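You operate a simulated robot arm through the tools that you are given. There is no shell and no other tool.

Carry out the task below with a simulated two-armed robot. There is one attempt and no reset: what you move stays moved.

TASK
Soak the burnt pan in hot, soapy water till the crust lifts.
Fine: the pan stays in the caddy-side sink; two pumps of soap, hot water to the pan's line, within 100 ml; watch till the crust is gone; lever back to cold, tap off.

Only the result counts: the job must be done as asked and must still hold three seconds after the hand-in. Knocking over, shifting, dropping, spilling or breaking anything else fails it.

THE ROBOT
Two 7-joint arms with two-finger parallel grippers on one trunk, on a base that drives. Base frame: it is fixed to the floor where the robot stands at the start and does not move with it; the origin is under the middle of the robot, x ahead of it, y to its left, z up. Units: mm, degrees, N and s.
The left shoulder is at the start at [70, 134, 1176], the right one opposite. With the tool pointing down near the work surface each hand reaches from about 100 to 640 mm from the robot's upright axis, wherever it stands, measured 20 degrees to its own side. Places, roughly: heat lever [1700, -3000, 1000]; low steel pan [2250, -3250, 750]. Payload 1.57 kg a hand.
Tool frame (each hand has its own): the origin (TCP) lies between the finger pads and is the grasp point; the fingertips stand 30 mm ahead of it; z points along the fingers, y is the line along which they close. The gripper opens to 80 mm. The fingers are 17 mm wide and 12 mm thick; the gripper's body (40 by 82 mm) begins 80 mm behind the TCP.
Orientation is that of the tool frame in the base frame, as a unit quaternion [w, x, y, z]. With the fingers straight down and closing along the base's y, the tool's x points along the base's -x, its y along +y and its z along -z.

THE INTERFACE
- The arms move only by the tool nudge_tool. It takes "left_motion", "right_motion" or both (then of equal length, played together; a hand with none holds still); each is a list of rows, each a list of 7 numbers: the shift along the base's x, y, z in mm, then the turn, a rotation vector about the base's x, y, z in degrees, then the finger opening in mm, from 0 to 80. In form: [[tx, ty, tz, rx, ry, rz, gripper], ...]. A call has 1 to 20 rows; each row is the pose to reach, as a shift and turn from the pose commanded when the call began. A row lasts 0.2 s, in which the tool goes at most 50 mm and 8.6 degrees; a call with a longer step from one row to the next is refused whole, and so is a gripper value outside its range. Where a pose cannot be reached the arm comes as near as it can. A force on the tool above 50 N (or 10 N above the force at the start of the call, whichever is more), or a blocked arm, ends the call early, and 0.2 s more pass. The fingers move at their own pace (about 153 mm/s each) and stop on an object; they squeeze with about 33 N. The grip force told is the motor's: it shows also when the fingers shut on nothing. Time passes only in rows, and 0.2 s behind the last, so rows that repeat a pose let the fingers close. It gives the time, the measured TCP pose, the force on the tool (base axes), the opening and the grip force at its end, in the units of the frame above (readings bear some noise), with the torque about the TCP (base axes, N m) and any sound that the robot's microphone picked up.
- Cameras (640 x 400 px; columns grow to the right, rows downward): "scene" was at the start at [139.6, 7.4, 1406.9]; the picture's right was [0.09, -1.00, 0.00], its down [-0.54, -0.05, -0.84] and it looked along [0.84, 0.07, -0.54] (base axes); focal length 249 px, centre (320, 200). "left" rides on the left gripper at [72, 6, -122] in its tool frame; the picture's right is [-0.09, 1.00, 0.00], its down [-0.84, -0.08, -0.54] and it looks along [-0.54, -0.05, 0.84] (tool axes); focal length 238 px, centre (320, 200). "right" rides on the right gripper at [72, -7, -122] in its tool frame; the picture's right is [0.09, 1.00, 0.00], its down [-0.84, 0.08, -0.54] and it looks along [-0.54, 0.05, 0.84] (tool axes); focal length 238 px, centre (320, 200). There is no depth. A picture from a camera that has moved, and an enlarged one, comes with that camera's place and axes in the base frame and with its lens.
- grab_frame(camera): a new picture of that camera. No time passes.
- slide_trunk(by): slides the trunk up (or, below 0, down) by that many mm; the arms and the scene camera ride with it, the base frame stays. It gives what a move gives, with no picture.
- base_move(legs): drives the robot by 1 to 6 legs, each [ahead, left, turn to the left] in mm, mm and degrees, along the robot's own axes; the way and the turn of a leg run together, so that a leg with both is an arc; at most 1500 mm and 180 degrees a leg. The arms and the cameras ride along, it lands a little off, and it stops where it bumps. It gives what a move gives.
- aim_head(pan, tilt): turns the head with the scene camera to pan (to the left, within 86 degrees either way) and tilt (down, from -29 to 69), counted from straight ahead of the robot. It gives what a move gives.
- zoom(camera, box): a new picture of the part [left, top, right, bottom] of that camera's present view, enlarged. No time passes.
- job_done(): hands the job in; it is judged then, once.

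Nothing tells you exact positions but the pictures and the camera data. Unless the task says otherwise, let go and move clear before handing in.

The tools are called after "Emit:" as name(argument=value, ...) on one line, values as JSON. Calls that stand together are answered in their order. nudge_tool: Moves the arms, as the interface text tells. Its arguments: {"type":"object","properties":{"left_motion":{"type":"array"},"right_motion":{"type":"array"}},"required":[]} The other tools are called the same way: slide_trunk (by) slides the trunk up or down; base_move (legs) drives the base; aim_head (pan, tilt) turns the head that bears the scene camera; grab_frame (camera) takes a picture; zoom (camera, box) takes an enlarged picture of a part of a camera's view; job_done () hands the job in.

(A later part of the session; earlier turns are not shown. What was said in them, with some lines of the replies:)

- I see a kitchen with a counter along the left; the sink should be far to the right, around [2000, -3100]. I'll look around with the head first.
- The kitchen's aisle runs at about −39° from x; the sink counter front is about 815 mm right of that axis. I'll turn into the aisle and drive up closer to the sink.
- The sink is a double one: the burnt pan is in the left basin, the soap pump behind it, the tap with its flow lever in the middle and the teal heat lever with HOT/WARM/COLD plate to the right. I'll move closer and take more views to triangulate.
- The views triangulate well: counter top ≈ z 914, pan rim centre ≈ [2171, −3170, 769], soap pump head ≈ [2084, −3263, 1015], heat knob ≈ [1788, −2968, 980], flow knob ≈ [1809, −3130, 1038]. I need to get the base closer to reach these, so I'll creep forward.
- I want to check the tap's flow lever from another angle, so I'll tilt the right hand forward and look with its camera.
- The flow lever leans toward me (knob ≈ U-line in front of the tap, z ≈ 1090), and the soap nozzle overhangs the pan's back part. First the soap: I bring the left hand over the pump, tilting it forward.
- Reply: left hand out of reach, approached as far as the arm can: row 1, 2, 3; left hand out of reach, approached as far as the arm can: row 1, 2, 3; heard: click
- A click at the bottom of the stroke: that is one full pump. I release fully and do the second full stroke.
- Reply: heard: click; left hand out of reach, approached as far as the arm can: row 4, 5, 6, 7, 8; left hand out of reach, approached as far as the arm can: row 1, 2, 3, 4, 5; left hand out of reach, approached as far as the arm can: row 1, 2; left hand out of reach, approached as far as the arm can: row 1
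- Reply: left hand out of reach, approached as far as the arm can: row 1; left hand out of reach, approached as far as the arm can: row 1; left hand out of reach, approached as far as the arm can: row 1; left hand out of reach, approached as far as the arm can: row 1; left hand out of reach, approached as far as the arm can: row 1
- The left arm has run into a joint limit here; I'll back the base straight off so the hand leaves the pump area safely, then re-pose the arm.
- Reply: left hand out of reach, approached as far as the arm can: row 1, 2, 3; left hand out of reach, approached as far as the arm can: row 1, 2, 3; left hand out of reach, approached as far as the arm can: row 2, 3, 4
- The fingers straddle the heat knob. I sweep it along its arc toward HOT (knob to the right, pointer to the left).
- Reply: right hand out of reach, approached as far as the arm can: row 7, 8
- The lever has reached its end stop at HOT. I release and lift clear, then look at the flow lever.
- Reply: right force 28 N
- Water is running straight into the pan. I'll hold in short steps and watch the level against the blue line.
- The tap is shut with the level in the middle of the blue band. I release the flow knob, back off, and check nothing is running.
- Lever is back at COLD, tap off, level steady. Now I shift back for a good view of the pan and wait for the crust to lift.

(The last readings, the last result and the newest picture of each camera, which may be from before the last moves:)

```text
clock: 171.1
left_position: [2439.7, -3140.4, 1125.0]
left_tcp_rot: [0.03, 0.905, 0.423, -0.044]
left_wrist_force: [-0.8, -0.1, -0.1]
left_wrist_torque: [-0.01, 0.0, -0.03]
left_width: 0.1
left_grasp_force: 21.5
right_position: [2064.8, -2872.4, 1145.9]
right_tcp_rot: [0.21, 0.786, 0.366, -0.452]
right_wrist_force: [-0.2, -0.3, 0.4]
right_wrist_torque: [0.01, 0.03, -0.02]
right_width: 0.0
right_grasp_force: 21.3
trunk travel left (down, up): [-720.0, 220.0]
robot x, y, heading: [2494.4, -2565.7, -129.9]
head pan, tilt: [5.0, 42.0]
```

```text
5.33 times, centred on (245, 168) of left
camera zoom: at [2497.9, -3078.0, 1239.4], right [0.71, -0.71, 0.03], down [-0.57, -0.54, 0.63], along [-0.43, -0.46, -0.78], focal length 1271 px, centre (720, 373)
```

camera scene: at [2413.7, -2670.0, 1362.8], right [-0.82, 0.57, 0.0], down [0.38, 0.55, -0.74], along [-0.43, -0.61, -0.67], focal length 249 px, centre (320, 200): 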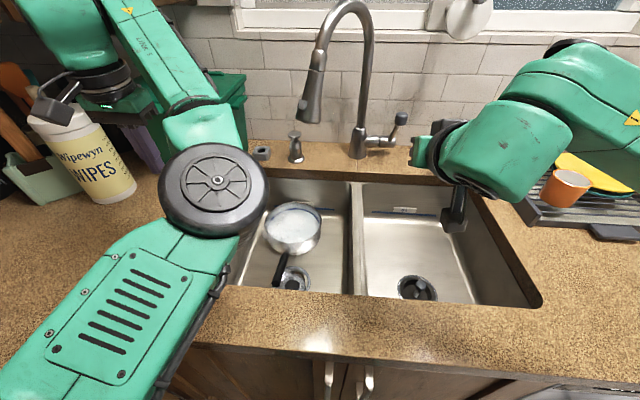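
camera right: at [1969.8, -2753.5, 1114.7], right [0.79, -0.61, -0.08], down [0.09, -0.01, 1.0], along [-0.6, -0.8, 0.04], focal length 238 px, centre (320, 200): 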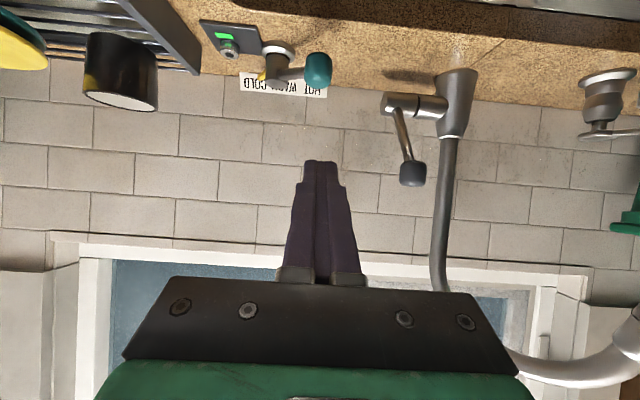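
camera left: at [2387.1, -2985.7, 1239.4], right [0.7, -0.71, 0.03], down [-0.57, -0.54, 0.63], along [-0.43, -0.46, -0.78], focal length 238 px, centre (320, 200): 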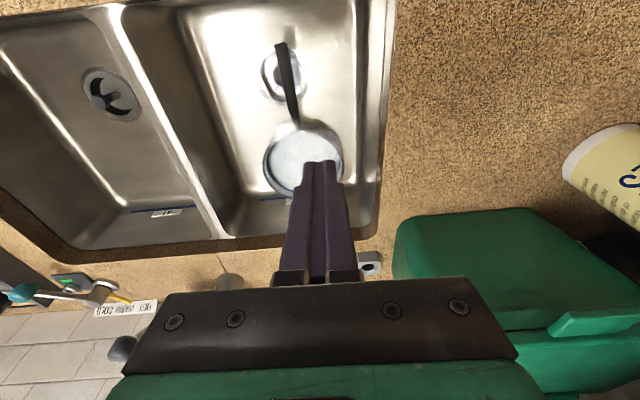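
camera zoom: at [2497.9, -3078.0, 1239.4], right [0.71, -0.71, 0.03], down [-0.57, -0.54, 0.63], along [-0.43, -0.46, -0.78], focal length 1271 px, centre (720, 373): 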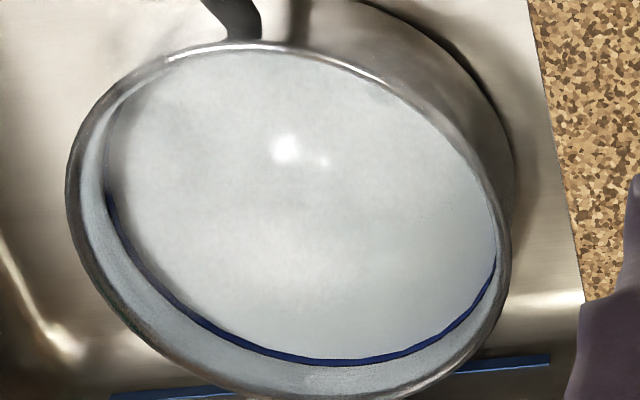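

Emit:
nudge_tool(right_motion=[[0, 0, 0, 0, 0, 0, 0], [0, 0, 0, 0, 0, 0, 0], [0, 0, 0, 0, 0, 0, 0], [0, 0, 0, 0, 0, 0, 0], [0, 0, 0, 0, 0, 0, 0], [0, 0, 0, 0, 0, 0, 0], [0, 0, 0, 0, 0, 0, 0], [0, 0, 0, 0, 0, 0, 0], [0, 0, 0, 0, 0, 0, 0], [0, 0, 0, 0, 0, 0, 0], [0, 0, 0, 0, 0, 0, 0], [0, 0, 0, 0, 0, 0, 0], [0, 0, 0, 0, 0, 0, 0], [0, 0, 0, 0, 0, 0, 0], [0, 0, 0, 0, 0, 0, 0], [0, 0, 0, 0, 0, 0, 0], [0, 0, 0, 0, 0, 0, 0], [0, 0, 0, 0, 0, 0, 0], [0, 0, 0, 0, 0, 0, 0], [0, 0, 0, 0, 0, 0, 0]])

Emit:
nudge_tool(right_motion=[[0, 0, 0, 0, 0, 0, 0], [0, 0, 0, 0, 0, 0, 0], [0, 0, 0, 0, 0, 0, 0], [0, 0, 0, 0, 0, 0, 0], [0, 0, 0, 0, 0, 0, 0], [0, 0, 0, 0, 0, 0, 0], [0, 0, 0, 0, 0, 0, 0], [0, 0, 0, 0, 0, 0, 0], [0, 0, 0, 0, 0, 0, 0], [0, 0, 0, 0, 0, 0, 0], [0, 0, 0, 0, 0, 0, 0], [0, 0, 0, 0, 0, 0, 0], [0, 0, 0, 0, 0, 0, 0], [0, 0, 0, 0, 0, 0, 0], [0, 0, 0, 0, 0, 0, 0], [0, 0, 0, 0, 0, 0, 0], [0, 0, 0, 0, 0, 0, 0], [0, 0, 0, 0, 0, 0, 0], [0, 0, 0, 0, 0, 0, 0], [0, 0, 0, 0, 0, 0, 0]])

Emit:
nudge_tool(right_motion=[[0, 0, 0, 0, 0, 0, 0], [0, 0, 0, 0, 0, 0, 0], [0, 0, 0, 0, 0, 0, 0], [0, 0, 0, 0, 0, 0, 0], [0, 0, 0, 0, 0, 0, 0], [0, 0, 0, 0, 0, 0, 0], [0, 0, 0, 0, 0, 0, 0], [0, 0, 0, 0, 0, 0, 0], [0, 0, 0, 0, 0, 0, 0], [0, 0, 0, 0, 0, 0, 0], [0, 0, 0, 0, 0, 0, 0], [0, 0, 0, 0, 0, 0, 0], [0, 0, 0, 0, 0, 0, 0], [0, 0, 0, 0, 0, 0, 0], [0, 0, 0, 0, 0, 0, 0], [0, 0, 0, 0, 0, 0, 0], [0, 0, 0, 0, 0, 0, 0], [0, 0, 0, 0, 0, 0, 0], [0, 0, 0, 0, 0, 0, 0], [0, 0, 0, 0, 0, 0, 0]])

Emit:
nudge_tool(right_motion=[[0, 0, 0, 0, 0, 0, 0], [0, 0, 0, 0, 0, 0, 0], [0, 0, 0, 0, 0, 0, 0], [0, 0, 0, 0, 0, 0, 0], [0, 0, 0, 0, 0, 0, 0], [0, 0, 0, 0, 0, 0, 0], [0, 0, 0, 0, 0, 0, 0], [0, 0, 0, 0, 0, 0, 0], [0, 0, 0, 0, 0, 0, 0], [0, 0, 0, 0, 0, 0, 0], [0, 0, 0, 0, 0, 0, 0], [0, 0, 0, 0, 0, 0, 0], [0, 0, 0, 0, 0, 0, 0], [0, 0, 0, 0, 0, 0, 0], [0, 0, 0, 0, 0, 0, 0], [0, 0, 0, 0, 0, 0, 0], [0, 0, 0, 0, 0, 0, 0], [0, 0, 0, 0, 0, 0, 0], [0, 0, 0, 0, 0, 0, 0], [0, 0, 0, 0, 0, 0, 0]])

Emit:
nudge_tool(right_motion=[[0, 0, 0, 0, 0, 0, 0], [0, 0, 0, 0, 0, 0, 0], [0, 0, 0, 0, 0, 0, 0], [0, 0, 0, 0, 0, 0, 0], [0, 0, 0, 0, 0, 0, 0], [0, 0, 0, 0, 0, 0, 0], [0, 0, 0, 0, 0, 0, 0], [0, 0, 0, 0, 0, 0, 0], [0, 0, 0, 0, 0, 0, 0], [0, 0, 0, 0, 0, 0, 0], [0, 0, 0, 0, 0, 0, 0], [0, 0, 0, 0, 0, 0, 0], [0, 0, 0, 0, 0, 0, 0], [0, 0, 0, 0, 0, 0, 0], [0, 0, 0, 0, 0, 0, 0], [0, 0, 0, 0, 0, 0, 0], [0, 0, 0, 0, 0, 0, 0], [0, 0, 0, 0, 0, 0, 0], [0, 0, 0, 0, 0, 0, 0], [0, 0, 0, 0, 0, 0, 0]])

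Emit:
nudge_tool(right_motion=[[0, 0, 0, 0, 0, 0, 0], [0, 0, 0, 0, 0, 0, 0], [0, 0, 0, 0, 0, 0, 0], [0, 0, 0, 0, 0, 0, 0], [0, 0, 0, 0, 0, 0, 0], [0, 0, 0, 0, 0, 0, 0], [0, 0, 0, 0, 0, 0, 0], [0, 0, 0, 0, 0, 0, 0], [0, 0, 0, 0, 0, 0, 0], [0, 0, 0, 0, 0, 0, 0], [0, 0, 0, 0, 0, 0, 0], [0, 0, 0, 0, 0, 0, 0], [0, 0, 0, 0, 0, 0, 0], [0, 0, 0, 0, 0, 0, 0], [0, 0, 0, 0, 0, 0, 0], [0, 0, 0, 0, 0, 0, 0], [0, 0, 0, 0, 0, 0, 0], [0, 0, 0, 0, 0, 0, 0], [0, 0, 0, 0, 0, 0, 0], [0, 0, 0, 0, 0, 0, 0]])

Emit:
zoom(camera="scene", box=[255, 190, 335, 255])

Emit:
zoom(camera="left", box=[205, 130, 285, 205])

```text
clock: 175.3
left_position: [2439.0, -3139.7, 1125.7]
left_tcp_rot: [0.031, 0.905, 0.422, -0.045]
left_wrist_force: [0.2, -0.4, -0.2]
left_wrist_torque: [0.0, 0.04, 0.05]
left_width: 0.0
left_grasp_force: 21.6
right_position: [2065.1, -2871.0, 1144.0]
right_tcp_rot: [0.211, 0.785, 0.367, -0.452]
right_wrist_force: [-0.7, 0.3, -0.2]
right_wrist_torque: [0.03, 0.01, 0.0]
right_width: 0.0
right_grasp_force: 21.6
trunk travel left (down, up): [-720.0, 220.0]
robot x, y, heading: [2489.8, -2565.4, -130.0]
head pan, tilt: [5.0, 42.0]
```

```text
clock: 179.5
left_position: [2439.5, -3139.7, 1125.6]
left_tcp_rot: [0.031, 0.905, 0.423, -0.044]
left_wrist_force: [-0.2, -0.3, 0.6]
left_wrist_torque: [0.03, -0.02, 0.0]
left_width: 0.2
left_grasp_force: 21.5
right_position: [2064.9, -2871.3, 1144.2]
right_tcp_rot: [0.211, 0.786, 0.367, -0.451]
right_wrist_force: [0.1, 0.8, -0.2]
right_wrist_torque: [-0.03, 0.03, -0.05]
right_width: 0.0
right_grasp_force: 21.3
trunk travel left (down, up): [-720.0, 220.0]
robot x, y, heading: [2494.5, -2561.1, -129.8]
head pan, tilt: [5.0, 42.0]
```

```text
clock: 183.7
left_position: [2438.9, -3139.8, 1125.6]
left_tcp_rot: [0.031, 0.905, 0.422, -0.044]
left_wrist_force: [-0.2, -0.3, 0.0]
left_wrist_torque: [0.0, 0.0, 0.02]
left_width: 0.0
left_grasp_force: 21.4
right_position: [2066.2, -2871.2, 1144.9]
right_tcp_rot: [0.211, 0.786, 0.366, -0.452]
right_wrist_force: [0.2, -0.4, 0.1]
right_wrist_torque: [0.0, -0.01, 0.01]
right_width: 0.0
right_grasp_force: 21.5
trunk travel left (down, up): [-720.0, 220.0]
robot x, y, heading: [2490.6, -2564.2, -130.1]
head pan, tilt: [5.0, 42.0]
```

```text
clock: 187.9
left_position: [2440.2, -3141.0, 1125.0]
left_tcp_rot: [0.03, 0.905, 0.422, -0.044]
left_wrist_force: [0.2, -0.1, 0.2]
left_wrist_torque: [-0.01, 0.0, 0.0]
left_width: 0.1
left_grasp_force: 21.6
right_position: [2064.3, -2871.9, 1143.4]
right_tcp_rot: [0.211, 0.786, 0.366, -0.452]
right_wrist_force: [-0.2, 0.4, -0.4]
right_wrist_torque: [0.02, -0.04, 0.04]
right_width: 0.1
right_grasp_force: 21.4
trunk travel left (down, up): [-720.0, 220.0]
robot x, y, heading: [2492.5, -2565.1, -129.9]
head pan, tilt: [5.0, 42.0]
```

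```text
clock: 192.1
left_position: [2438.3, -3139.4, 1125.3]
left_tcp_rot: [0.031, 0.905, 0.423, -0.044]
left_wrist_force: [0.1, -0.3, 0.1]
left_wrist_torque: [-0.02, 0.0, 0.02]
left_width: 0.4
left_grasp_force: 20.7
right_position: [2065.8, -2871.6, 1144.5]
right_tcp_rot: [0.211, 0.786, 0.367, -0.452]
right_wrist_force: [0.3, -0.4, -0.1]
right_wrist_torque: [0.03, 0.01, 0.02]
right_width: 0.0
right_grasp_force: 21.2
trunk travel left (down, up): [-720.0, 220.0]
robot x, y, heading: [2492.2, -2561.1, -130.1]
head pan, tilt: [5.0, 42.0]
```

```text
clock: 196.3
left_position: [2439.9, -3139.9, 1124.6]
left_tcp_rot: [0.031, 0.905, 0.422, -0.044]
left_wrist_force: [0.6, 0.2, 0.0]
left_wrist_torque: [-0.03, -0.04, -0.01]
left_width: 0.0
left_grasp_force: 21.5
right_position: [2065.6, -2871.2, 1143.8]
right_tcp_rot: [0.21, 0.786, 0.366, -0.451]
right_wrist_force: [-0.5, -0.4, -0.1]
right_wrist_torque: [0.02, 0.01, 0.02]
right_width: 0.0
right_grasp_force: 21.5
trunk travel left (down, up): [-720.0, 220.0]
robot x, y, heading: [2488.4, -2563.3, -129.9]
head pan, tilt: [5.0, 42.0]
```

```text
6.15 times, centred on (295, 222) of scene
camera zoom: at [2413.4, -2669.8, 1362.8], right [-0.82, 0.57, 0.0], down [0.38, 0.55, -0.74], along [-0.43, -0.61, -0.67], focal length 1533 px, centre (474, 62)
```

zoom: 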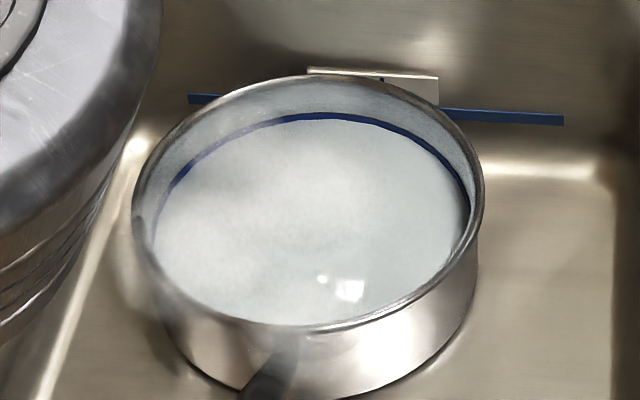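

```text
5.33 times, centred on (245, 168) of left
camera zoom: at [2497.9, -3078.0, 1239.4], right [0.71, -0.71, 0.03], down [-0.57, -0.54, 0.63], along [-0.43, -0.46, -0.78], focal length 1271 px, centre (720, 373)
```

zoom: 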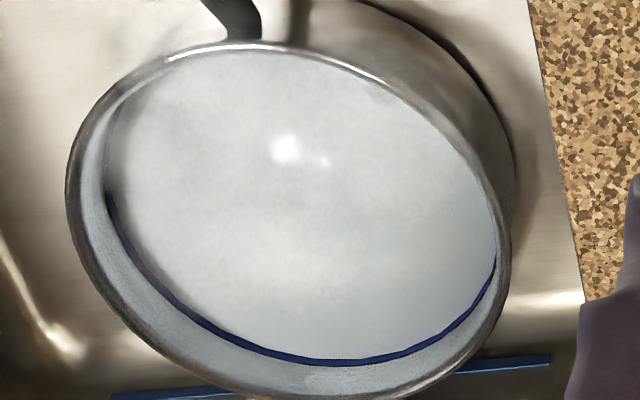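

Emit:
nudge_tool(right_motion=[[0, 0, 0, 0, 0, 0, 0], [0, 0, 0, 0, 0, 0, 0], [0, 0, 0, 0, 0, 0, 0], [0, 0, 0, 0, 0, 0, 0], [0, 0, 0, 0, 0, 0, 0], [0, 0, 0, 0, 0, 0, 0], [0, 0, 0, 0, 0, 0, 0], [0, 0, 0, 0, 0, 0, 0], [0, 0, 0, 0, 0, 0, 0], [0, 0, 0, 0, 0, 0, 0], [0, 0, 0, 0, 0, 0, 0], [0, 0, 0, 0, 0, 0, 0], [0, 0, 0, 0, 0, 0, 0], [0, 0, 0, 0, 0, 0, 0], [0, 0, 0, 0, 0, 0, 0], [0, 0, 0, 0, 0, 0, 0], [0, 0, 0, 0, 0, 0, 0], [0, 0, 0, 0, 0, 0, 0], [0, 0, 0, 0, 0, 0, 0], [0, 0, 0, 0, 0, 0, 0]])

Emit:
nudge_tool(right_motion=[[0, 0, 0, 0, 0, 0, 0], [0, 0, 0, 0, 0, 0, 0], [0, 0, 0, 0, 0, 0, 0], [0, 0, 0, 0, 0, 0, 0], [0, 0, 0, 0, 0, 0, 0], [0, 0, 0, 0, 0, 0, 0], [0, 0, 0, 0, 0, 0, 0], [0, 0, 0, 0, 0, 0, 0], [0, 0, 0, 0, 0, 0, 0], [0, 0, 0, 0, 0, 0, 0], [0, 0, 0, 0, 0, 0, 0], [0, 0, 0, 0, 0, 0, 0], [0, 0, 0, 0, 0, 0, 0], [0, 0, 0, 0, 0, 0, 0], [0, 0, 0, 0, 0, 0, 0], [0, 0, 0, 0, 0, 0, 0], [0, 0, 0, 0, 0, 0, 0], [0, 0, 0, 0, 0, 0, 0], [0, 0, 0, 0, 0, 0, 0], [0, 0, 0, 0, 0, 0, 0]])

Emit:
nudge_tool(right_motion=[[0, 0, 0, 0, 0, 0, 0], [0, 0, 0, 0, 0, 0, 0], [0, 0, 0, 0, 0, 0, 0], [0, 0, 0, 0, 0, 0, 0], [0, 0, 0, 0, 0, 0, 0], [0, 0, 0, 0, 0, 0, 0], [0, 0, 0, 0, 0, 0, 0], [0, 0, 0, 0, 0, 0, 0], [0, 0, 0, 0, 0, 0, 0], [0, 0, 0, 0, 0, 0, 0], [0, 0, 0, 0, 0, 0, 0], [0, 0, 0, 0, 0, 0, 0], [0, 0, 0, 0, 0, 0, 0], [0, 0, 0, 0, 0, 0, 0], [0, 0, 0, 0, 0, 0, 0], [0, 0, 0, 0, 0, 0, 0], [0, 0, 0, 0, 0, 0, 0], [0, 0, 0, 0, 0, 0, 0], [0, 0, 0, 0, 0, 0, 0], [0, 0, 0, 0, 0, 0, 0]])

Emit:
nudge_tool(right_motion=[[0, 0, 0, 0, 0, 0, 0], [0, 0, 0, 0, 0, 0, 0], [0, 0, 0, 0, 0, 0, 0], [0, 0, 0, 0, 0, 0, 0], [0, 0, 0, 0, 0, 0, 0], [0, 0, 0, 0, 0, 0, 0], [0, 0, 0, 0, 0, 0, 0], [0, 0, 0, 0, 0, 0, 0], [0, 0, 0, 0, 0, 0, 0], [0, 0, 0, 0, 0, 0, 0], [0, 0, 0, 0, 0, 0, 0], [0, 0, 0, 0, 0, 0, 0], [0, 0, 0, 0, 0, 0, 0], [0, 0, 0, 0, 0, 0, 0], [0, 0, 0, 0, 0, 0, 0], [0, 0, 0, 0, 0, 0, 0], [0, 0, 0, 0, 0, 0, 0], [0, 0, 0, 0, 0, 0, 0], [0, 0, 0, 0, 0, 0, 0], [0, 0, 0, 0, 0, 0, 0]])

Emit:
nudge_tool(right_motion=[[0, 0, 0, 0, 0, 0, 0], [0, 0, 0, 0, 0, 0, 0], [0, 0, 0, 0, 0, 0, 0], [0, 0, 0, 0, 0, 0, 0], [0, 0, 0, 0, 0, 0, 0], [0, 0, 0, 0, 0, 0, 0], [0, 0, 0, 0, 0, 0, 0], [0, 0, 0, 0, 0, 0, 0], [0, 0, 0, 0, 0, 0, 0], [0, 0, 0, 0, 0, 0, 0], [0, 0, 0, 0, 0, 0, 0], [0, 0, 0, 0, 0, 0, 0], [0, 0, 0, 0, 0, 0, 0], [0, 0, 0, 0, 0, 0, 0], [0, 0, 0, 0, 0, 0, 0], [0, 0, 0, 0, 0, 0, 0], [0, 0, 0, 0, 0, 0, 0], [0, 0, 0, 0, 0, 0, 0], [0, 0, 0, 0, 0, 0, 0], [0, 0, 0, 0, 0, 0, 0]])

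Emit:
nudge_tool(right_motion=[[0, 0, 0, 0, 0, 0, 0], [0, 0, 0, 0, 0, 0, 0], [0, 0, 0, 0, 0, 0, 0], [0, 0, 0, 0, 0, 0, 0], [0, 0, 0, 0, 0, 0, 0], [0, 0, 0, 0, 0, 0, 0], [0, 0, 0, 0, 0, 0, 0], [0, 0, 0, 0, 0, 0, 0], [0, 0, 0, 0, 0, 0, 0], [0, 0, 0, 0, 0, 0, 0], [0, 0, 0, 0, 0, 0, 0], [0, 0, 0, 0, 0, 0, 0], [0, 0, 0, 0, 0, 0, 0], [0, 0, 0, 0, 0, 0, 0], [0, 0, 0, 0, 0, 0, 0], [0, 0, 0, 0, 0, 0, 0], [0, 0, 0, 0, 0, 0, 0], [0, 0, 0, 0, 0, 0, 0], [0, 0, 0, 0, 0, 0, 0], [0, 0, 0, 0, 0, 0, 0]])

Emit:
zoom(camera="scene", box=[255, 190, 335, 255])

Emit:
grab_frame(camera="left")

```text
clock: 200.5
left_position: [2439.4, -3141.0, 1126.4]
left_tcp_rot: [0.031, 0.905, 0.423, -0.044]
left_wrist_force: [-0.2, -0.3, 0.8]
left_wrist_torque: [-0.02, 0.02, -0.02]
left_width: 0.0
left_grasp_force: 21.5
right_position: [2065.6, -2871.8, 1143.7]
right_tcp_rot: [0.21, 0.786, 0.366, -0.452]
right_wrist_force: [0.5, 0.1, 0.0]
right_wrist_torque: [-0.03, -0.01, 0.0]
right_width: 0.0
right_grasp_force: 20.9
trunk travel left (down, up): [-720.0, 220.0]
robot x, y, heading: [2495.9, -2559.7, -129.9]
head pan, tilt: [5.0, 42.0]
```

```text
clock: 204.7
left_position: [2439.4, -3140.0, 1125.9]
left_tcp_rot: [0.031, 0.905, 0.423, -0.044]
left_wrist_force: [0.4, 0.2, 0.7]
left_wrist_torque: [0.04, 0.01, -0.01]
left_width: 0.0
left_grasp_force: 21.2
right_position: [2065.9, -2872.0, 1144.4]
right_tcp_rot: [0.211, 0.786, 0.367, -0.451]
right_wrist_force: [0.4, 0.1, 0.5]
right_wrist_torque: [-0.02, 0.0, 0.02]
right_width: 0.1
right_grasp_force: 21.0
trunk travel left (down, up): [-720.0, 220.0]
robot x, y, heading: [2494.4, -2563.1, -130.0]
head pan, tilt: [5.0, 42.0]
```

```text
clock: 208.9
left_position: [2439.6, -3138.4, 1125.3]
left_tcp_rot: [0.031, 0.905, 0.422, -0.044]
left_wrist_force: [0.3, 0.5, 0.7]
left_wrist_torque: [0.0, 0.02, 0.03]
left_width: 0.3
left_grasp_force: 21.3
right_position: [2064.7, -2871.3, 1144.4]
right_tcp_rot: [0.211, 0.786, 0.366, -0.452]
right_wrist_force: [-0.3, -0.1, 0.1]
right_wrist_torque: [-0.03, -0.01, -0.02]
right_width: 0.0
right_grasp_force: 21.3
trunk travel left (down, up): [-720.0, 220.0]
robot x, y, heading: [2495.1, -2563.1, -130.1]
head pan, tilt: [5.0, 42.0]
```

```text
clock: 213.1
left_position: [2439.3, -3139.8, 1125.9]
left_tcp_rot: [0.031, 0.905, 0.422, -0.044]
left_wrist_force: [0.2, -0.3, 0.2]
left_wrist_torque: [0.02, -0.03, 0.0]
left_width: 0.0
left_grasp_force: 21.5
right_position: [2065.7, -2871.9, 1143.4]
right_tcp_rot: [0.211, 0.785, 0.366, -0.453]
right_wrist_force: [0.2, 0.2, 0.3]
right_wrist_torque: [0.01, 0.03, 0.03]
right_width: 0.2
right_grasp_force: 21.6
trunk travel left (down, up): [-720.0, 220.0]
robot x, y, heading: [2493.7, -2561.7, -130.0]
head pan, tilt: [5.0, 42.0]
```

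```text
clock: 217.3
left_position: [2438.6, -3138.8, 1126.3]
left_tcp_rot: [0.032, 0.905, 0.423, -0.044]
left_wrist_force: [-0.9, -0.4, 0.1]
left_wrist_torque: [0.01, 0.03, -0.01]
left_width: 0.0
left_grasp_force: 21.4
right_position: [2064.5, -2872.6, 1145.0]
right_tcp_rot: [0.212, 0.785, 0.366, -0.453]
right_wrist_force: [-0.2, 0.0, -0.1]
right_wrist_torque: [0.01, -0.01, 0.01]
right_width: 0.1
right_grasp_force: 20.8
trunk travel left (down, up): [-720.0, 220.0]
robot x, y, heading: [2492.6, -2562.2, -130.1]
head pan, tilt: [5.0, 42.0]
```

```text
clock: 221.5
left_position: [2439.7, -3139.6, 1124.8]
left_tcp_rot: [0.032, 0.905, 0.422, -0.045]
left_wrist_force: [0.3, -0.1, -0.6]
left_wrist_torque: [-0.02, -0.03, -0.04]
left_width: 0.2
left_grasp_force: 21.4
right_position: [2065.9, -2870.3, 1144.8]
right_tcp_rot: [0.21, 0.786, 0.366, -0.452]
right_wrist_force: [-0.4, -0.4, 0.0]
right_wrist_torque: [0.0, -0.03, 0.0]
right_width: 0.0
right_grasp_force: 21.1
trunk travel left (down, up): [-720.0, 220.0]
robot x, y, heading: [2491.5, -2567.4, -129.9]
head pan, tilt: [5.0, 42.0]
```

```text
6.15 times, centred on (295, 222) of scene
camera zoom: at [2413.4, -2669.8, 1362.8], right [-0.82, 0.57, 0.0], down [0.38, 0.55, -0.74], along [-0.43, -0.61, -0.67], focal length 1533 px, centre (474, 62)
```

zoom: 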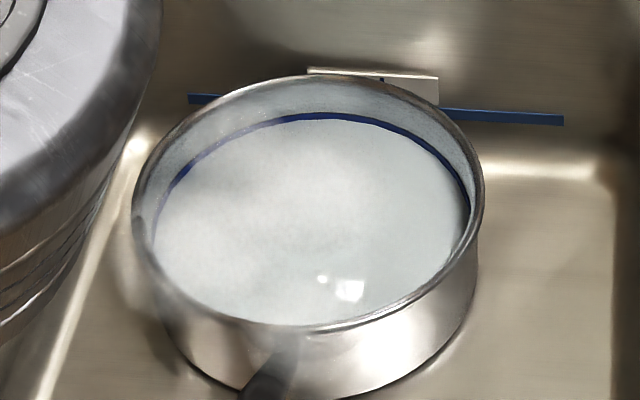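

```text
taken
camera left: at [2497.9, -3078.0, 1239.4], right [0.71, -0.71, 0.03], down [-0.57, -0.54, 0.63], along [-0.43, -0.46, -0.78], focal length 238 px, centre (320, 200)
```

left: 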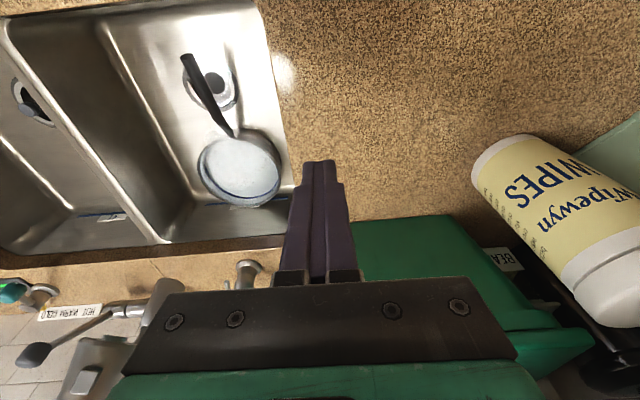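

Emit:
nudge_tool(right_motion=[[0, 0, 0, 0, 0, 0, 0], [0, 0, 0, 0, 0, 0, 0], [0, 0, 0, 0, 0, 0, 0], [0, 0, 0, 0, 0, 0, 0], [0, 0, 0, 0, 0, 0, 0], [0, 0, 0, 0, 0, 0, 0], [0, 0, 0, 0, 0, 0, 0], [0, 0, 0, 0, 0, 0, 0], [0, 0, 0, 0, 0, 0, 0], [0, 0, 0, 0, 0, 0, 0], [0, 0, 0, 0, 0, 0, 0], [0, 0, 0, 0, 0, 0, 0], [0, 0, 0, 0, 0, 0, 0], [0, 0, 0, 0, 0, 0, 0], [0, 0, 0, 0, 0, 0, 0], [0, 0, 0, 0, 0, 0, 0], [0, 0, 0, 0, 0, 0, 0], [0, 0, 0, 0, 0, 0, 0], [0, 0, 0, 0, 0, 0, 0], [0, 0, 0, 0, 0, 0, 0]])

Emit:
nudge_tool(right_motion=[[0, 0, 0, 0, 0, 0, 0], [0, 0, 0, 0, 0, 0, 0], [0, 0, 0, 0, 0, 0, 0], [0, 0, 0, 0, 0, 0, 0], [0, 0, 0, 0, 0, 0, 0], [0, 0, 0, 0, 0, 0, 0], [0, 0, 0, 0, 0, 0, 0], [0, 0, 0, 0, 0, 0, 0], [0, 0, 0, 0, 0, 0, 0], [0, 0, 0, 0, 0, 0, 0], [0, 0, 0, 0, 0, 0, 0], [0, 0, 0, 0, 0, 0, 0], [0, 0, 0, 0, 0, 0, 0], [0, 0, 0, 0, 0, 0, 0], [0, 0, 0, 0, 0, 0, 0], [0, 0, 0, 0, 0, 0, 0], [0, 0, 0, 0, 0, 0, 0], [0, 0, 0, 0, 0, 0, 0], [0, 0, 0, 0, 0, 0, 0], [0, 0, 0, 0, 0, 0, 0]])

Emit:
nudge_tool(right_motion=[[0, 0, 0, 0, 0, 0, 0], [0, 0, 0, 0, 0, 0, 0], [0, 0, 0, 0, 0, 0, 0], [0, 0, 0, 0, 0, 0, 0], [0, 0, 0, 0, 0, 0, 0], [0, 0, 0, 0, 0, 0, 0], [0, 0, 0, 0, 0, 0, 0], [0, 0, 0, 0, 0, 0, 0], [0, 0, 0, 0, 0, 0, 0], [0, 0, 0, 0, 0, 0, 0], [0, 0, 0, 0, 0, 0, 0], [0, 0, 0, 0, 0, 0, 0], [0, 0, 0, 0, 0, 0, 0], [0, 0, 0, 0, 0, 0, 0], [0, 0, 0, 0, 0, 0, 0], [0, 0, 0, 0, 0, 0, 0], [0, 0, 0, 0, 0, 0, 0], [0, 0, 0, 0, 0, 0, 0], [0, 0, 0, 0, 0, 0, 0], [0, 0, 0, 0, 0, 0, 0]])

Emit:
nudge_tool(right_motion=[[0, 0, 0, 0, 0, 0, 0], [0, 0, 0, 0, 0, 0, 0], [0, 0, 0, 0, 0, 0, 0], [0, 0, 0, 0, 0, 0, 0], [0, 0, 0, 0, 0, 0, 0], [0, 0, 0, 0, 0, 0, 0], [0, 0, 0, 0, 0, 0, 0], [0, 0, 0, 0, 0, 0, 0], [0, 0, 0, 0, 0, 0, 0], [0, 0, 0, 0, 0, 0, 0], [0, 0, 0, 0, 0, 0, 0], [0, 0, 0, 0, 0, 0, 0], [0, 0, 0, 0, 0, 0, 0], [0, 0, 0, 0, 0, 0, 0], [0, 0, 0, 0, 0, 0, 0], [0, 0, 0, 0, 0, 0, 0], [0, 0, 0, 0, 0, 0, 0], [0, 0, 0, 0, 0, 0, 0], [0, 0, 0, 0, 0, 0, 0], [0, 0, 0, 0, 0, 0, 0]])

Emit:
nudge_tool(right_motion=[[0, 0, 0, 0, 0, 0, 0], [0, 0, 0, 0, 0, 0, 0], [0, 0, 0, 0, 0, 0, 0], [0, 0, 0, 0, 0, 0, 0], [0, 0, 0, 0, 0, 0, 0], [0, 0, 0, 0, 0, 0, 0], [0, 0, 0, 0, 0, 0, 0], [0, 0, 0, 0, 0, 0, 0], [0, 0, 0, 0, 0, 0, 0], [0, 0, 0, 0, 0, 0, 0], [0, 0, 0, 0, 0, 0, 0], [0, 0, 0, 0, 0, 0, 0], [0, 0, 0, 0, 0, 0, 0], [0, 0, 0, 0, 0, 0, 0], [0, 0, 0, 0, 0, 0, 0], [0, 0, 0, 0, 0, 0, 0], [0, 0, 0, 0, 0, 0, 0], [0, 0, 0, 0, 0, 0, 0], [0, 0, 0, 0, 0, 0, 0], [0, 0, 0, 0, 0, 0, 0]])

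Emit:
nudge_tool(right_motion=[[0, 0, 0, 0, 0, 0, 0], [0, 0, 0, 0, 0, 0, 0], [0, 0, 0, 0, 0, 0, 0], [0, 0, 0, 0, 0, 0, 0], [0, 0, 0, 0, 0, 0, 0], [0, 0, 0, 0, 0, 0, 0], [0, 0, 0, 0, 0, 0, 0], [0, 0, 0, 0, 0, 0, 0], [0, 0, 0, 0, 0, 0, 0], [0, 0, 0, 0, 0, 0, 0], [0, 0, 0, 0, 0, 0, 0], [0, 0, 0, 0, 0, 0, 0], [0, 0, 0, 0, 0, 0, 0], [0, 0, 0, 0, 0, 0, 0], [0, 0, 0, 0, 0, 0, 0], [0, 0, 0, 0, 0, 0, 0], [0, 0, 0, 0, 0, 0, 0], [0, 0, 0, 0, 0, 0, 0], [0, 0, 0, 0, 0, 0, 0], [0, 0, 0, 0, 0, 0, 0]])

Emit:
zoom(camera="scene", box=[255, 190, 335, 255])

Emit:
zoom(camera="left", box=[170, 30, 310, 220])

```text
clock: 225.7
left_position: [2440.4, -3139.7, 1125.4]
left_tcp_rot: [0.031, 0.905, 0.422, -0.044]
left_wrist_force: [-0.7, 0.1, -0.2]
left_wrist_torque: [0.02, -0.03, 0.02]
left_width: 0.0
left_grasp_force: 21.2
right_position: [2065.6, -2871.2, 1144.6]
right_tcp_rot: [0.21, 0.786, 0.367, -0.451]
right_wrist_force: [-0.6, 0.1, 0.6]
right_wrist_torque: [0.0, -0.02, -0.01]
right_width: 0.0
right_grasp_force: 21.4
trunk travel left (down, up): [-720.0, 220.0]
robot x, y, heading: [2491.8, -2558.1, -129.8]
head pan, tilt: [5.0, 42.0]
```

```text
clock: 229.9
left_position: [2440.1, -3140.4, 1125.8]
left_tcp_rot: [0.031, 0.905, 0.423, -0.043]
left_wrist_force: [0.3, 0.3, -0.1]
left_wrist_torque: [0.0, -0.01, 0.04]
left_width: 0.1
left_grasp_force: 21.1
right_position: [2065.4, -2871.3, 1143.3]
right_tcp_rot: [0.211, 0.786, 0.366, -0.452]
right_wrist_force: [-0.3, -0.2, 0.7]
right_wrist_torque: [0.0, 0.05, -0.03]
right_width: 0.1
right_grasp_force: 21.0
trunk travel left (down, up): [-720.0, 220.0]
robot x, y, heading: [2491.9, -2562.4, -130.2]
head pan, tilt: [5.0, 42.0]
```

```text
clock: 234.1
left_position: [2439.9, -3140.5, 1125.7]
left_tcp_rot: [0.031, 0.905, 0.422, -0.044]
left_wrist_force: [-0.2, -0.3, -0.2]
left_wrist_torque: [0.01, 0.01, 0.01]
left_width: 0.0
left_grasp_force: 21.2
right_position: [2065.5, -2871.5, 1144.1]
right_tcp_rot: [0.21, 0.786, 0.365, -0.452]
right_wrist_force: [0.3, -0.2, -0.5]
right_wrist_torque: [0.0, 0.04, 0.0]
right_width: 0.1
right_grasp_force: 21.1
trunk travel left (down, up): [-720.0, 220.0]
robot x, y, heading: [2489.5, -2563.4, -130.1]
head pan, tilt: [5.0, 42.0]
```

```text
clock: 238.3
left_position: [2438.4, -3139.2, 1125.6]
left_tcp_rot: [0.03, 0.905, 0.423, -0.044]
left_wrist_force: [-0.7, 0.2, -0.2]
left_wrist_torque: [0.0, 0.0, 0.03]
left_width: 0.0
left_grasp_force: 21.6
right_position: [2065.0, -2872.0, 1144.1]
right_tcp_rot: [0.211, 0.786, 0.367, -0.451]
right_wrist_force: [-0.5, -0.6, -0.9]
right_wrist_torque: [-0.02, -0.06, -0.03]
right_width: 0.2
right_grasp_force: 21.9
trunk travel left (down, up): [-720.0, 220.0]
robot x, y, heading: [2493.4, -2563.3, -130.3]
head pan, tilt: [5.0, 42.0]
```

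```text
clock: 242.5
left_position: [2438.6, -3140.1, 1125.2]
left_tcp_rot: [0.031, 0.905, 0.422, -0.044]
left_wrist_force: [-0.5, -0.2, 0.1]
left_wrist_torque: [0.0, -0.04, 0.01]
left_width: 0.0
left_grasp_force: 20.9
right_position: [2065.0, -2871.6, 1144.9]
right_tcp_rot: [0.21, 0.786, 0.366, -0.452]
right_wrist_force: [-0.1, 0.4, 0.5]
right_wrist_torque: [-0.01, 0.03, -0.01]
right_width: 0.0
right_grasp_force: 20.9
trunk travel left (down, up): [-720.0, 220.0]
robot x, y, heading: [2491.1, -2562.6, -129.6]
head pan, tilt: [5.0, 42.0]
```

```text
clock: 246.7
left_position: [2439.0, -3139.8, 1125.4]
left_tcp_rot: [0.032, 0.905, 0.423, -0.044]
left_wrist_force: [-0.6, 0.2, -0.1]
left_wrist_torque: [0.0, 0.01, -0.02]
left_width: 0.0
left_grasp_force: 21.2
right_position: [2065.5, -2871.4, 1143.7]
right_tcp_rot: [0.211, 0.786, 0.366, -0.452]
right_wrist_force: [0.1, 0.1, -0.9]
right_wrist_torque: [0.03, 0.01, -0.01]
right_width: 0.0
right_grasp_force: 20.8
trunk travel left (down, up): [-720.0, 220.0]
robot x, y, heading: [2491.0, -2563.1, -130.2]
head pan, tilt: [5.0, 42.0]
```

```text
6.15 times, centred on (295, 222) of scene
camera zoom: at [2413.4, -2669.8, 1362.8], right [-0.82, 0.57, 0.0], down [0.38, 0.55, -0.74], along [-0.43, -0.61, -0.67], focal length 1533 px, centre (474, 62)
```

zoom: 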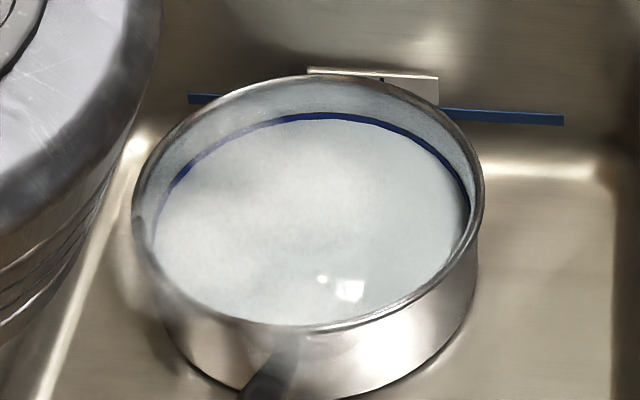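

```text
2.11 times, centred on (240, 125) of left
camera zoom: at [2497.9, -3078.0, 1239.4], right [0.71, -0.71, 0.03], down [-0.57, -0.54, 0.63], along [-0.43, -0.46, -0.78], focal length 502 px, centre (488, 358)
```

zoom: 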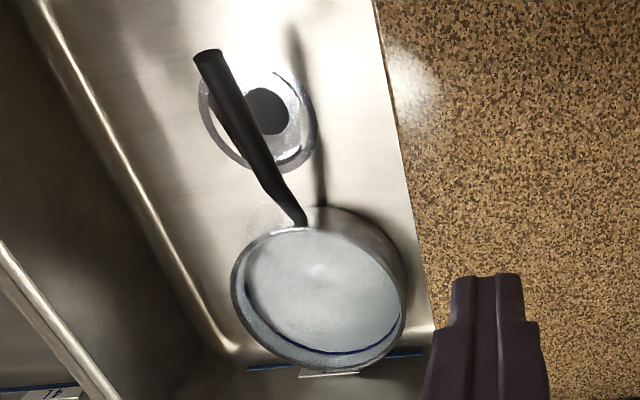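

Emit:
nudge_tool(right_motion=[[0, 0, 0, 0, 0, 0, 0], [0, 0, 0, 0, 0, 0, 0], [0, 0, 0, 0, 0, 0, 0], [0, 0, 0, 0, 0, 0, 0], [0, 0, 0, 0, 0, 0, 0], [0, 0, 0, 0, 0, 0, 0], [0, 0, 0, 0, 0, 0, 0], [0, 0, 0, 0, 0, 0, 0], [0, 0, 0, 0, 0, 0, 0], [0, 0, 0, 0, 0, 0, 0], [0, 0, 0, 0, 0, 0, 0], [0, 0, 0, 0, 0, 0, 0], [0, 0, 0, 0, 0, 0, 0], [0, 0, 0, 0, 0, 0, 0], [0, 0, 0, 0, 0, 0, 0], [0, 0, 0, 0, 0, 0, 0], [0, 0, 0, 0, 0, 0, 0], [0, 0, 0, 0, 0, 0, 0], [0, 0, 0, 0, 0, 0, 0], [0, 0, 0, 0, 0, 0, 0]])

Emit:
nudge_tool(right_motion=[[0, 0, 0, 0, 0, 0, 0], [0, 0, 0, 0, 0, 0, 0], [0, 0, 0, 0, 0, 0, 0], [0, 0, 0, 0, 0, 0, 0], [0, 0, 0, 0, 0, 0, 0], [0, 0, 0, 0, 0, 0, 0], [0, 0, 0, 0, 0, 0, 0], [0, 0, 0, 0, 0, 0, 0], [0, 0, 0, 0, 0, 0, 0], [0, 0, 0, 0, 0, 0, 0], [0, 0, 0, 0, 0, 0, 0], [0, 0, 0, 0, 0, 0, 0], [0, 0, 0, 0, 0, 0, 0], [0, 0, 0, 0, 0, 0, 0], [0, 0, 0, 0, 0, 0, 0], [0, 0, 0, 0, 0, 0, 0], [0, 0, 0, 0, 0, 0, 0], [0, 0, 0, 0, 0, 0, 0], [0, 0, 0, 0, 0, 0, 0], [0, 0, 0, 0, 0, 0, 0]])

Emit:
nudge_tool(right_motion=[[0, 0, 0, 0, 0, 0, 0], [0, 0, 0, 0, 0, 0, 0], [0, 0, 0, 0, 0, 0, 0], [0, 0, 0, 0, 0, 0, 0], [0, 0, 0, 0, 0, 0, 0], [0, 0, 0, 0, 0, 0, 0], [0, 0, 0, 0, 0, 0, 0], [0, 0, 0, 0, 0, 0, 0], [0, 0, 0, 0, 0, 0, 0], [0, 0, 0, 0, 0, 0, 0], [0, 0, 0, 0, 0, 0, 0], [0, 0, 0, 0, 0, 0, 0], [0, 0, 0, 0, 0, 0, 0], [0, 0, 0, 0, 0, 0, 0], [0, 0, 0, 0, 0, 0, 0], [0, 0, 0, 0, 0, 0, 0], [0, 0, 0, 0, 0, 0, 0], [0, 0, 0, 0, 0, 0, 0], [0, 0, 0, 0, 0, 0, 0], [0, 0, 0, 0, 0, 0, 0]])

Emit:
zoom(camera="scene", box=[255, 190, 335, 255])

Emit:
nudge_tool(right_motion=[[0, 0, 0, 0, 0, 0, 0], [0, 0, 0, 0, 0, 0, 0], [0, 0, 0, 0, 0, 0, 0], [0, 0, 0, 0, 0, 0, 0], [0, 0, 0, 0, 0, 0, 0], [0, 0, 0, 0, 0, 0, 0], [0, 0, 0, 0, 0, 0, 0], [0, 0, 0, 0, 0, 0, 0], [0, 0, 0, 0, 0, 0, 0], [0, 0, 0, 0, 0, 0, 0], [0, 0, 0, 0, 0, 0, 0], [0, 0, 0, 0, 0, 0, 0], [0, 0, 0, 0, 0, 0, 0], [0, 0, 0, 0, 0, 0, 0], [0, 0, 0, 0, 0, 0, 0], [0, 0, 0, 0, 0, 0, 0], [0, 0, 0, 0, 0, 0, 0], [0, 0, 0, 0, 0, 0, 0], [0, 0, 0, 0, 0, 0, 0], [0, 0, 0, 0, 0, 0, 0]])

Emit:
nudge_tool(right_motion=[[0, 0, 0, 0, 0, 0, 0], [0, 0, 0, 0, 0, 0, 0], [0, 0, 0, 0, 0, 0, 0], [0, 0, 0, 0, 0, 0, 0], [0, 0, 0, 0, 0, 0, 0], [0, 0, 0, 0, 0, 0, 0], [0, 0, 0, 0, 0, 0, 0], [0, 0, 0, 0, 0, 0, 0], [0, 0, 0, 0, 0, 0, 0], [0, 0, 0, 0, 0, 0, 0], [0, 0, 0, 0, 0, 0, 0], [0, 0, 0, 0, 0, 0, 0], [0, 0, 0, 0, 0, 0, 0], [0, 0, 0, 0, 0, 0, 0], [0, 0, 0, 0, 0, 0, 0], [0, 0, 0, 0, 0, 0, 0], [0, 0, 0, 0, 0, 0, 0], [0, 0, 0, 0, 0, 0, 0], [0, 0, 0, 0, 0, 0, 0], [0, 0, 0, 0, 0, 0, 0]])

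Emit:
nudge_tool(right_motion=[[0, 0, 0, 0, 0, 0, 0], [0, 0, 0, 0, 0, 0, 0], [0, 0, 0, 0, 0, 0, 0], [0, 0, 0, 0, 0, 0, 0], [0, 0, 0, 0, 0, 0, 0], [0, 0, 0, 0, 0, 0, 0], [0, 0, 0, 0, 0, 0, 0], [0, 0, 0, 0, 0, 0, 0], [0, 0, 0, 0, 0, 0, 0], [0, 0, 0, 0, 0, 0, 0], [0, 0, 0, 0, 0, 0, 0], [0, 0, 0, 0, 0, 0, 0], [0, 0, 0, 0, 0, 0, 0], [0, 0, 0, 0, 0, 0, 0], [0, 0, 0, 0, 0, 0, 0], [0, 0, 0, 0, 0, 0, 0], [0, 0, 0, 0, 0, 0, 0], [0, 0, 0, 0, 0, 0, 0], [0, 0, 0, 0, 0, 0, 0], [0, 0, 0, 0, 0, 0, 0]])

Emit:
zoom(camera="scene", box=[255, 190, 335, 255])

Emit:
grab_frame(camera="scene")

```text
clock: 250.9
left_position: [2439.3, -3139.5, 1125.1]
left_tcp_rot: [0.03, 0.905, 0.423, -0.043]
left_wrist_force: [0.4, -0.1, 0.0]
left_wrist_torque: [-0.02, -0.03, 0.03]
left_width: 0.1
left_grasp_force: 21.2
right_position: [2064.6, -2871.5, 1143.8]
right_tcp_rot: [0.211, 0.785, 0.367, -0.452]
right_wrist_force: [0.0, 0.0, -0.2]
right_wrist_torque: [0.03, 0.04, 0.0]
right_width: 0.1
right_grasp_force: 21.5
trunk travel left (down, up): [-720.0, 220.0]
robot x, y, heading: [2494.4, -2562.6, -129.9]
head pan, tilt: [5.0, 42.0]
```

```text
clock: 255.1
left_position: [2438.5, -3140.8, 1125.0]
left_tcp_rot: [0.031, 0.905, 0.423, -0.045]
left_wrist_force: [-0.6, 0.2, -0.3]
left_wrist_torque: [0.0, -0.03, -0.01]
left_width: 0.0
left_grasp_force: 22.2
right_position: [2064.8, -2871.2, 1144.8]
right_tcp_rot: [0.211, 0.786, 0.366, -0.452]
right_wrist_force: [-0.2, 0.6, 0.3]
right_wrist_torque: [0.0, -0.04, 0.03]
right_width: 0.0
right_grasp_force: 21.4
trunk travel left (down, up): [-720.0, 220.0]
robot x, y, heading: [2492.3, -2562.4, -130.1]
head pan, tilt: [5.0, 42.0]
```

```text
clock: 259.3
left_position: [2439.3, -3140.7, 1125.2]
left_tcp_rot: [0.031, 0.905, 0.422, -0.044]
left_wrist_force: [-0.4, -0.4, -0.3]
left_wrist_torque: [0.03, 0.01, 0.03]
left_width: 0.2
left_grasp_force: 21.4
right_position: [2065.0, -2871.8, 1144.5]
right_tcp_rot: [0.211, 0.786, 0.366, -0.452]
right_wrist_force: [0.4, 0.0, -0.9]
right_wrist_torque: [-0.01, 0.0, -0.02]
right_width: 0.0
right_grasp_force: 21.3
trunk travel left (down, up): [-720.0, 220.0]
robot x, y, heading: [2493.2, -2560.9, -129.8]
head pan, tilt: [5.0, 42.0]
```

```text
6.15 times, centred on (295, 222) of scene
camera zoom: at [2413.4, -2669.8, 1362.8], right [-0.82, 0.57, 0.0], down [0.38, 0.55, -0.74], along [-0.43, -0.61, -0.67], focal length 1533 px, centre (474, 62)
```

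zoom: 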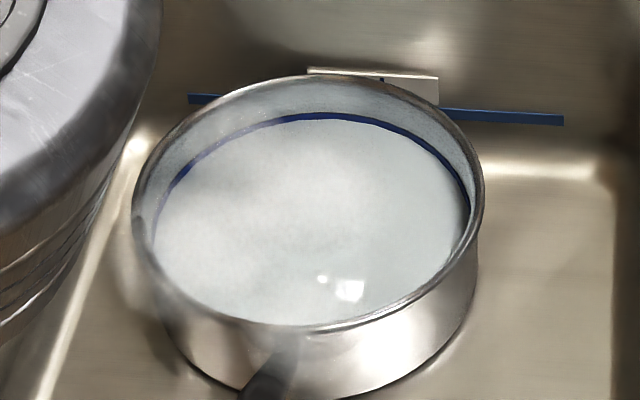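

```text
clock: 263.5
left_position: [2437.8, -3138.2, 1125.7]
left_tcp_rot: [0.032, 0.905, 0.422, -0.044]
left_wrist_force: [-0.3, 0.8, -0.2]
left_wrist_torque: [0.0, 0.0, 0.0]
left_width: 0.0
left_grasp_force: 20.8
right_position: [2065.7, -2871.5, 1144.7]
right_tcp_rot: [0.21, 0.786, 0.366, -0.451]
right_wrist_force: [0.0, -0.6, 0.7]
right_wrist_torque: [0.02, 0.01, 0.01]
right_width: 0.0
right_grasp_force: 21.3
trunk travel left (down, up): [-720.0, 220.0]
robot x, y, heading: [2495.3, -2559.7, -129.9]
head pan, tilt: [5.0, 42.0]
```

```text
clock: 267.7
left_position: [2439.5, -3139.7, 1124.3]
left_tcp_rot: [0.032, 0.904, 0.423, -0.044]
left_wrist_force: [-0.1, 0.7, 0.4]
left_wrist_torque: [-0.01, 0.0, 0.01]
left_width: 0.0
left_grasp_force: 20.8
right_position: [2064.7, -2870.7, 1145.5]
right_tcp_rot: [0.211, 0.786, 0.366, -0.452]
right_wrist_force: [-0.3, -0.1, -0.2]
right_wrist_torque: [0.01, 0.0, 0.05]
right_width: 0.0
right_grasp_force: 21.5
trunk travel left (down, up): [-720.0, 220.0]
robot x, y, heading: [2488.6, -2558.6, -130.2]
head pan, tilt: [5.0, 42.0]
```

```text
clock: 271.9
left_position: [2438.0, -3141.2, 1125.6]
left_tcp_rot: [0.031, 0.905, 0.423, -0.044]
left_wrist_force: [-0.2, -0.1, -0.1]
left_wrist_torque: [0.0, -0.03, 0.0]
left_width: 0.1
left_grasp_force: 20.9
right_position: [2064.0, -2871.5, 1144.5]
right_tcp_rot: [0.211, 0.786, 0.366, -0.452]
right_wrist_force: [-0.1, 0.4, 0.2]
right_wrist_torque: [0.01, 0.0, 0.05]
right_width: 0.1
right_grasp_force: 21.6
trunk travel left (down, up): [-720.0, 220.0]
robot x, y, heading: [2492.1, -2566.3, -130.0]
head pan, tilt: [5.0, 42.0]
```

```text
6.15 times, centred on (295, 222) of scene
camera zoom: at [2413.4, -2669.8, 1362.8], right [-0.82, 0.57, 0.0], down [0.38, 0.55, -0.74], along [-0.43, -0.61, -0.67], focal length 1533 px, centre (474, 62)
```

zoom: 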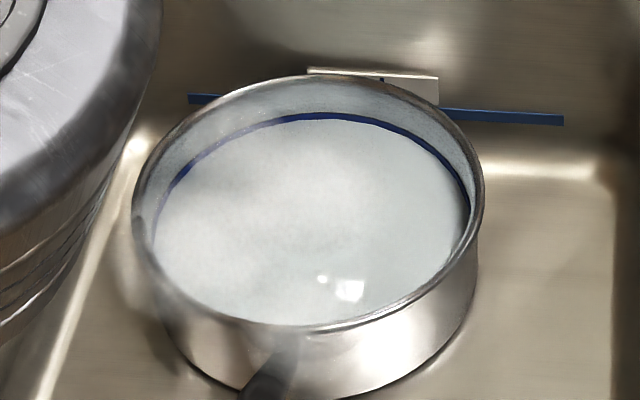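

```text
taken
camera scene: at [2413.4, -2669.8, 1362.8], right [-0.82, 0.57, 0.0], down [0.38, 0.55, -0.74], along [-0.43, -0.61, -0.67], focal length 249 px, centre (320, 200)
```

scene: 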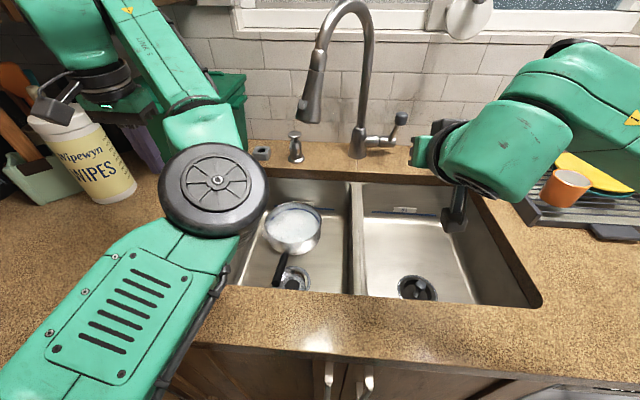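

Two full pump strokes clicked. The water was run with the lever at HOT and stopped at the middle of the pan's blue line. The heat lever is back at its COLD stop, the tap is off with nothing running, and both hands are clear. The soapy water is opaque, so I could not see the crust itself. The pan has now soaked for about 160 s with no crust showing, so I'm handing in.

Emit:
job_done()

```text
The job is handed in.
```

I've handed the job in, but I couldn't see whether the crust is gone. The soapy water turned opaque within seconds of filling. The pan then soaked for about 160 s with no crust showing at the surface.

- **Soap:** I gave two full pumps, and each clicked at the bottom. Before those, one light touch of a millimetre or two let a little soap out without a click. The soap I saw come out fell into the pan.
- **Water:** I ran it with the heat lever at its HOT stop. The level settled at the middle of the pan's blue line and held there. By eye the line is about 200 ml thick, so the level should be within the 100 ml.
- **Pan:** It stayed in the left sink, on the side with the small grey holder, which I took to be the caddy. I never moved it.
- **Heat lever and tap:** The heat lever is back at its COLD stop. I closed the tap against its stop and nothing was running afterwards.
- **Surroundings:** I saw nothing knocked, shifted or spilled, and both hands were clear when I handed in.
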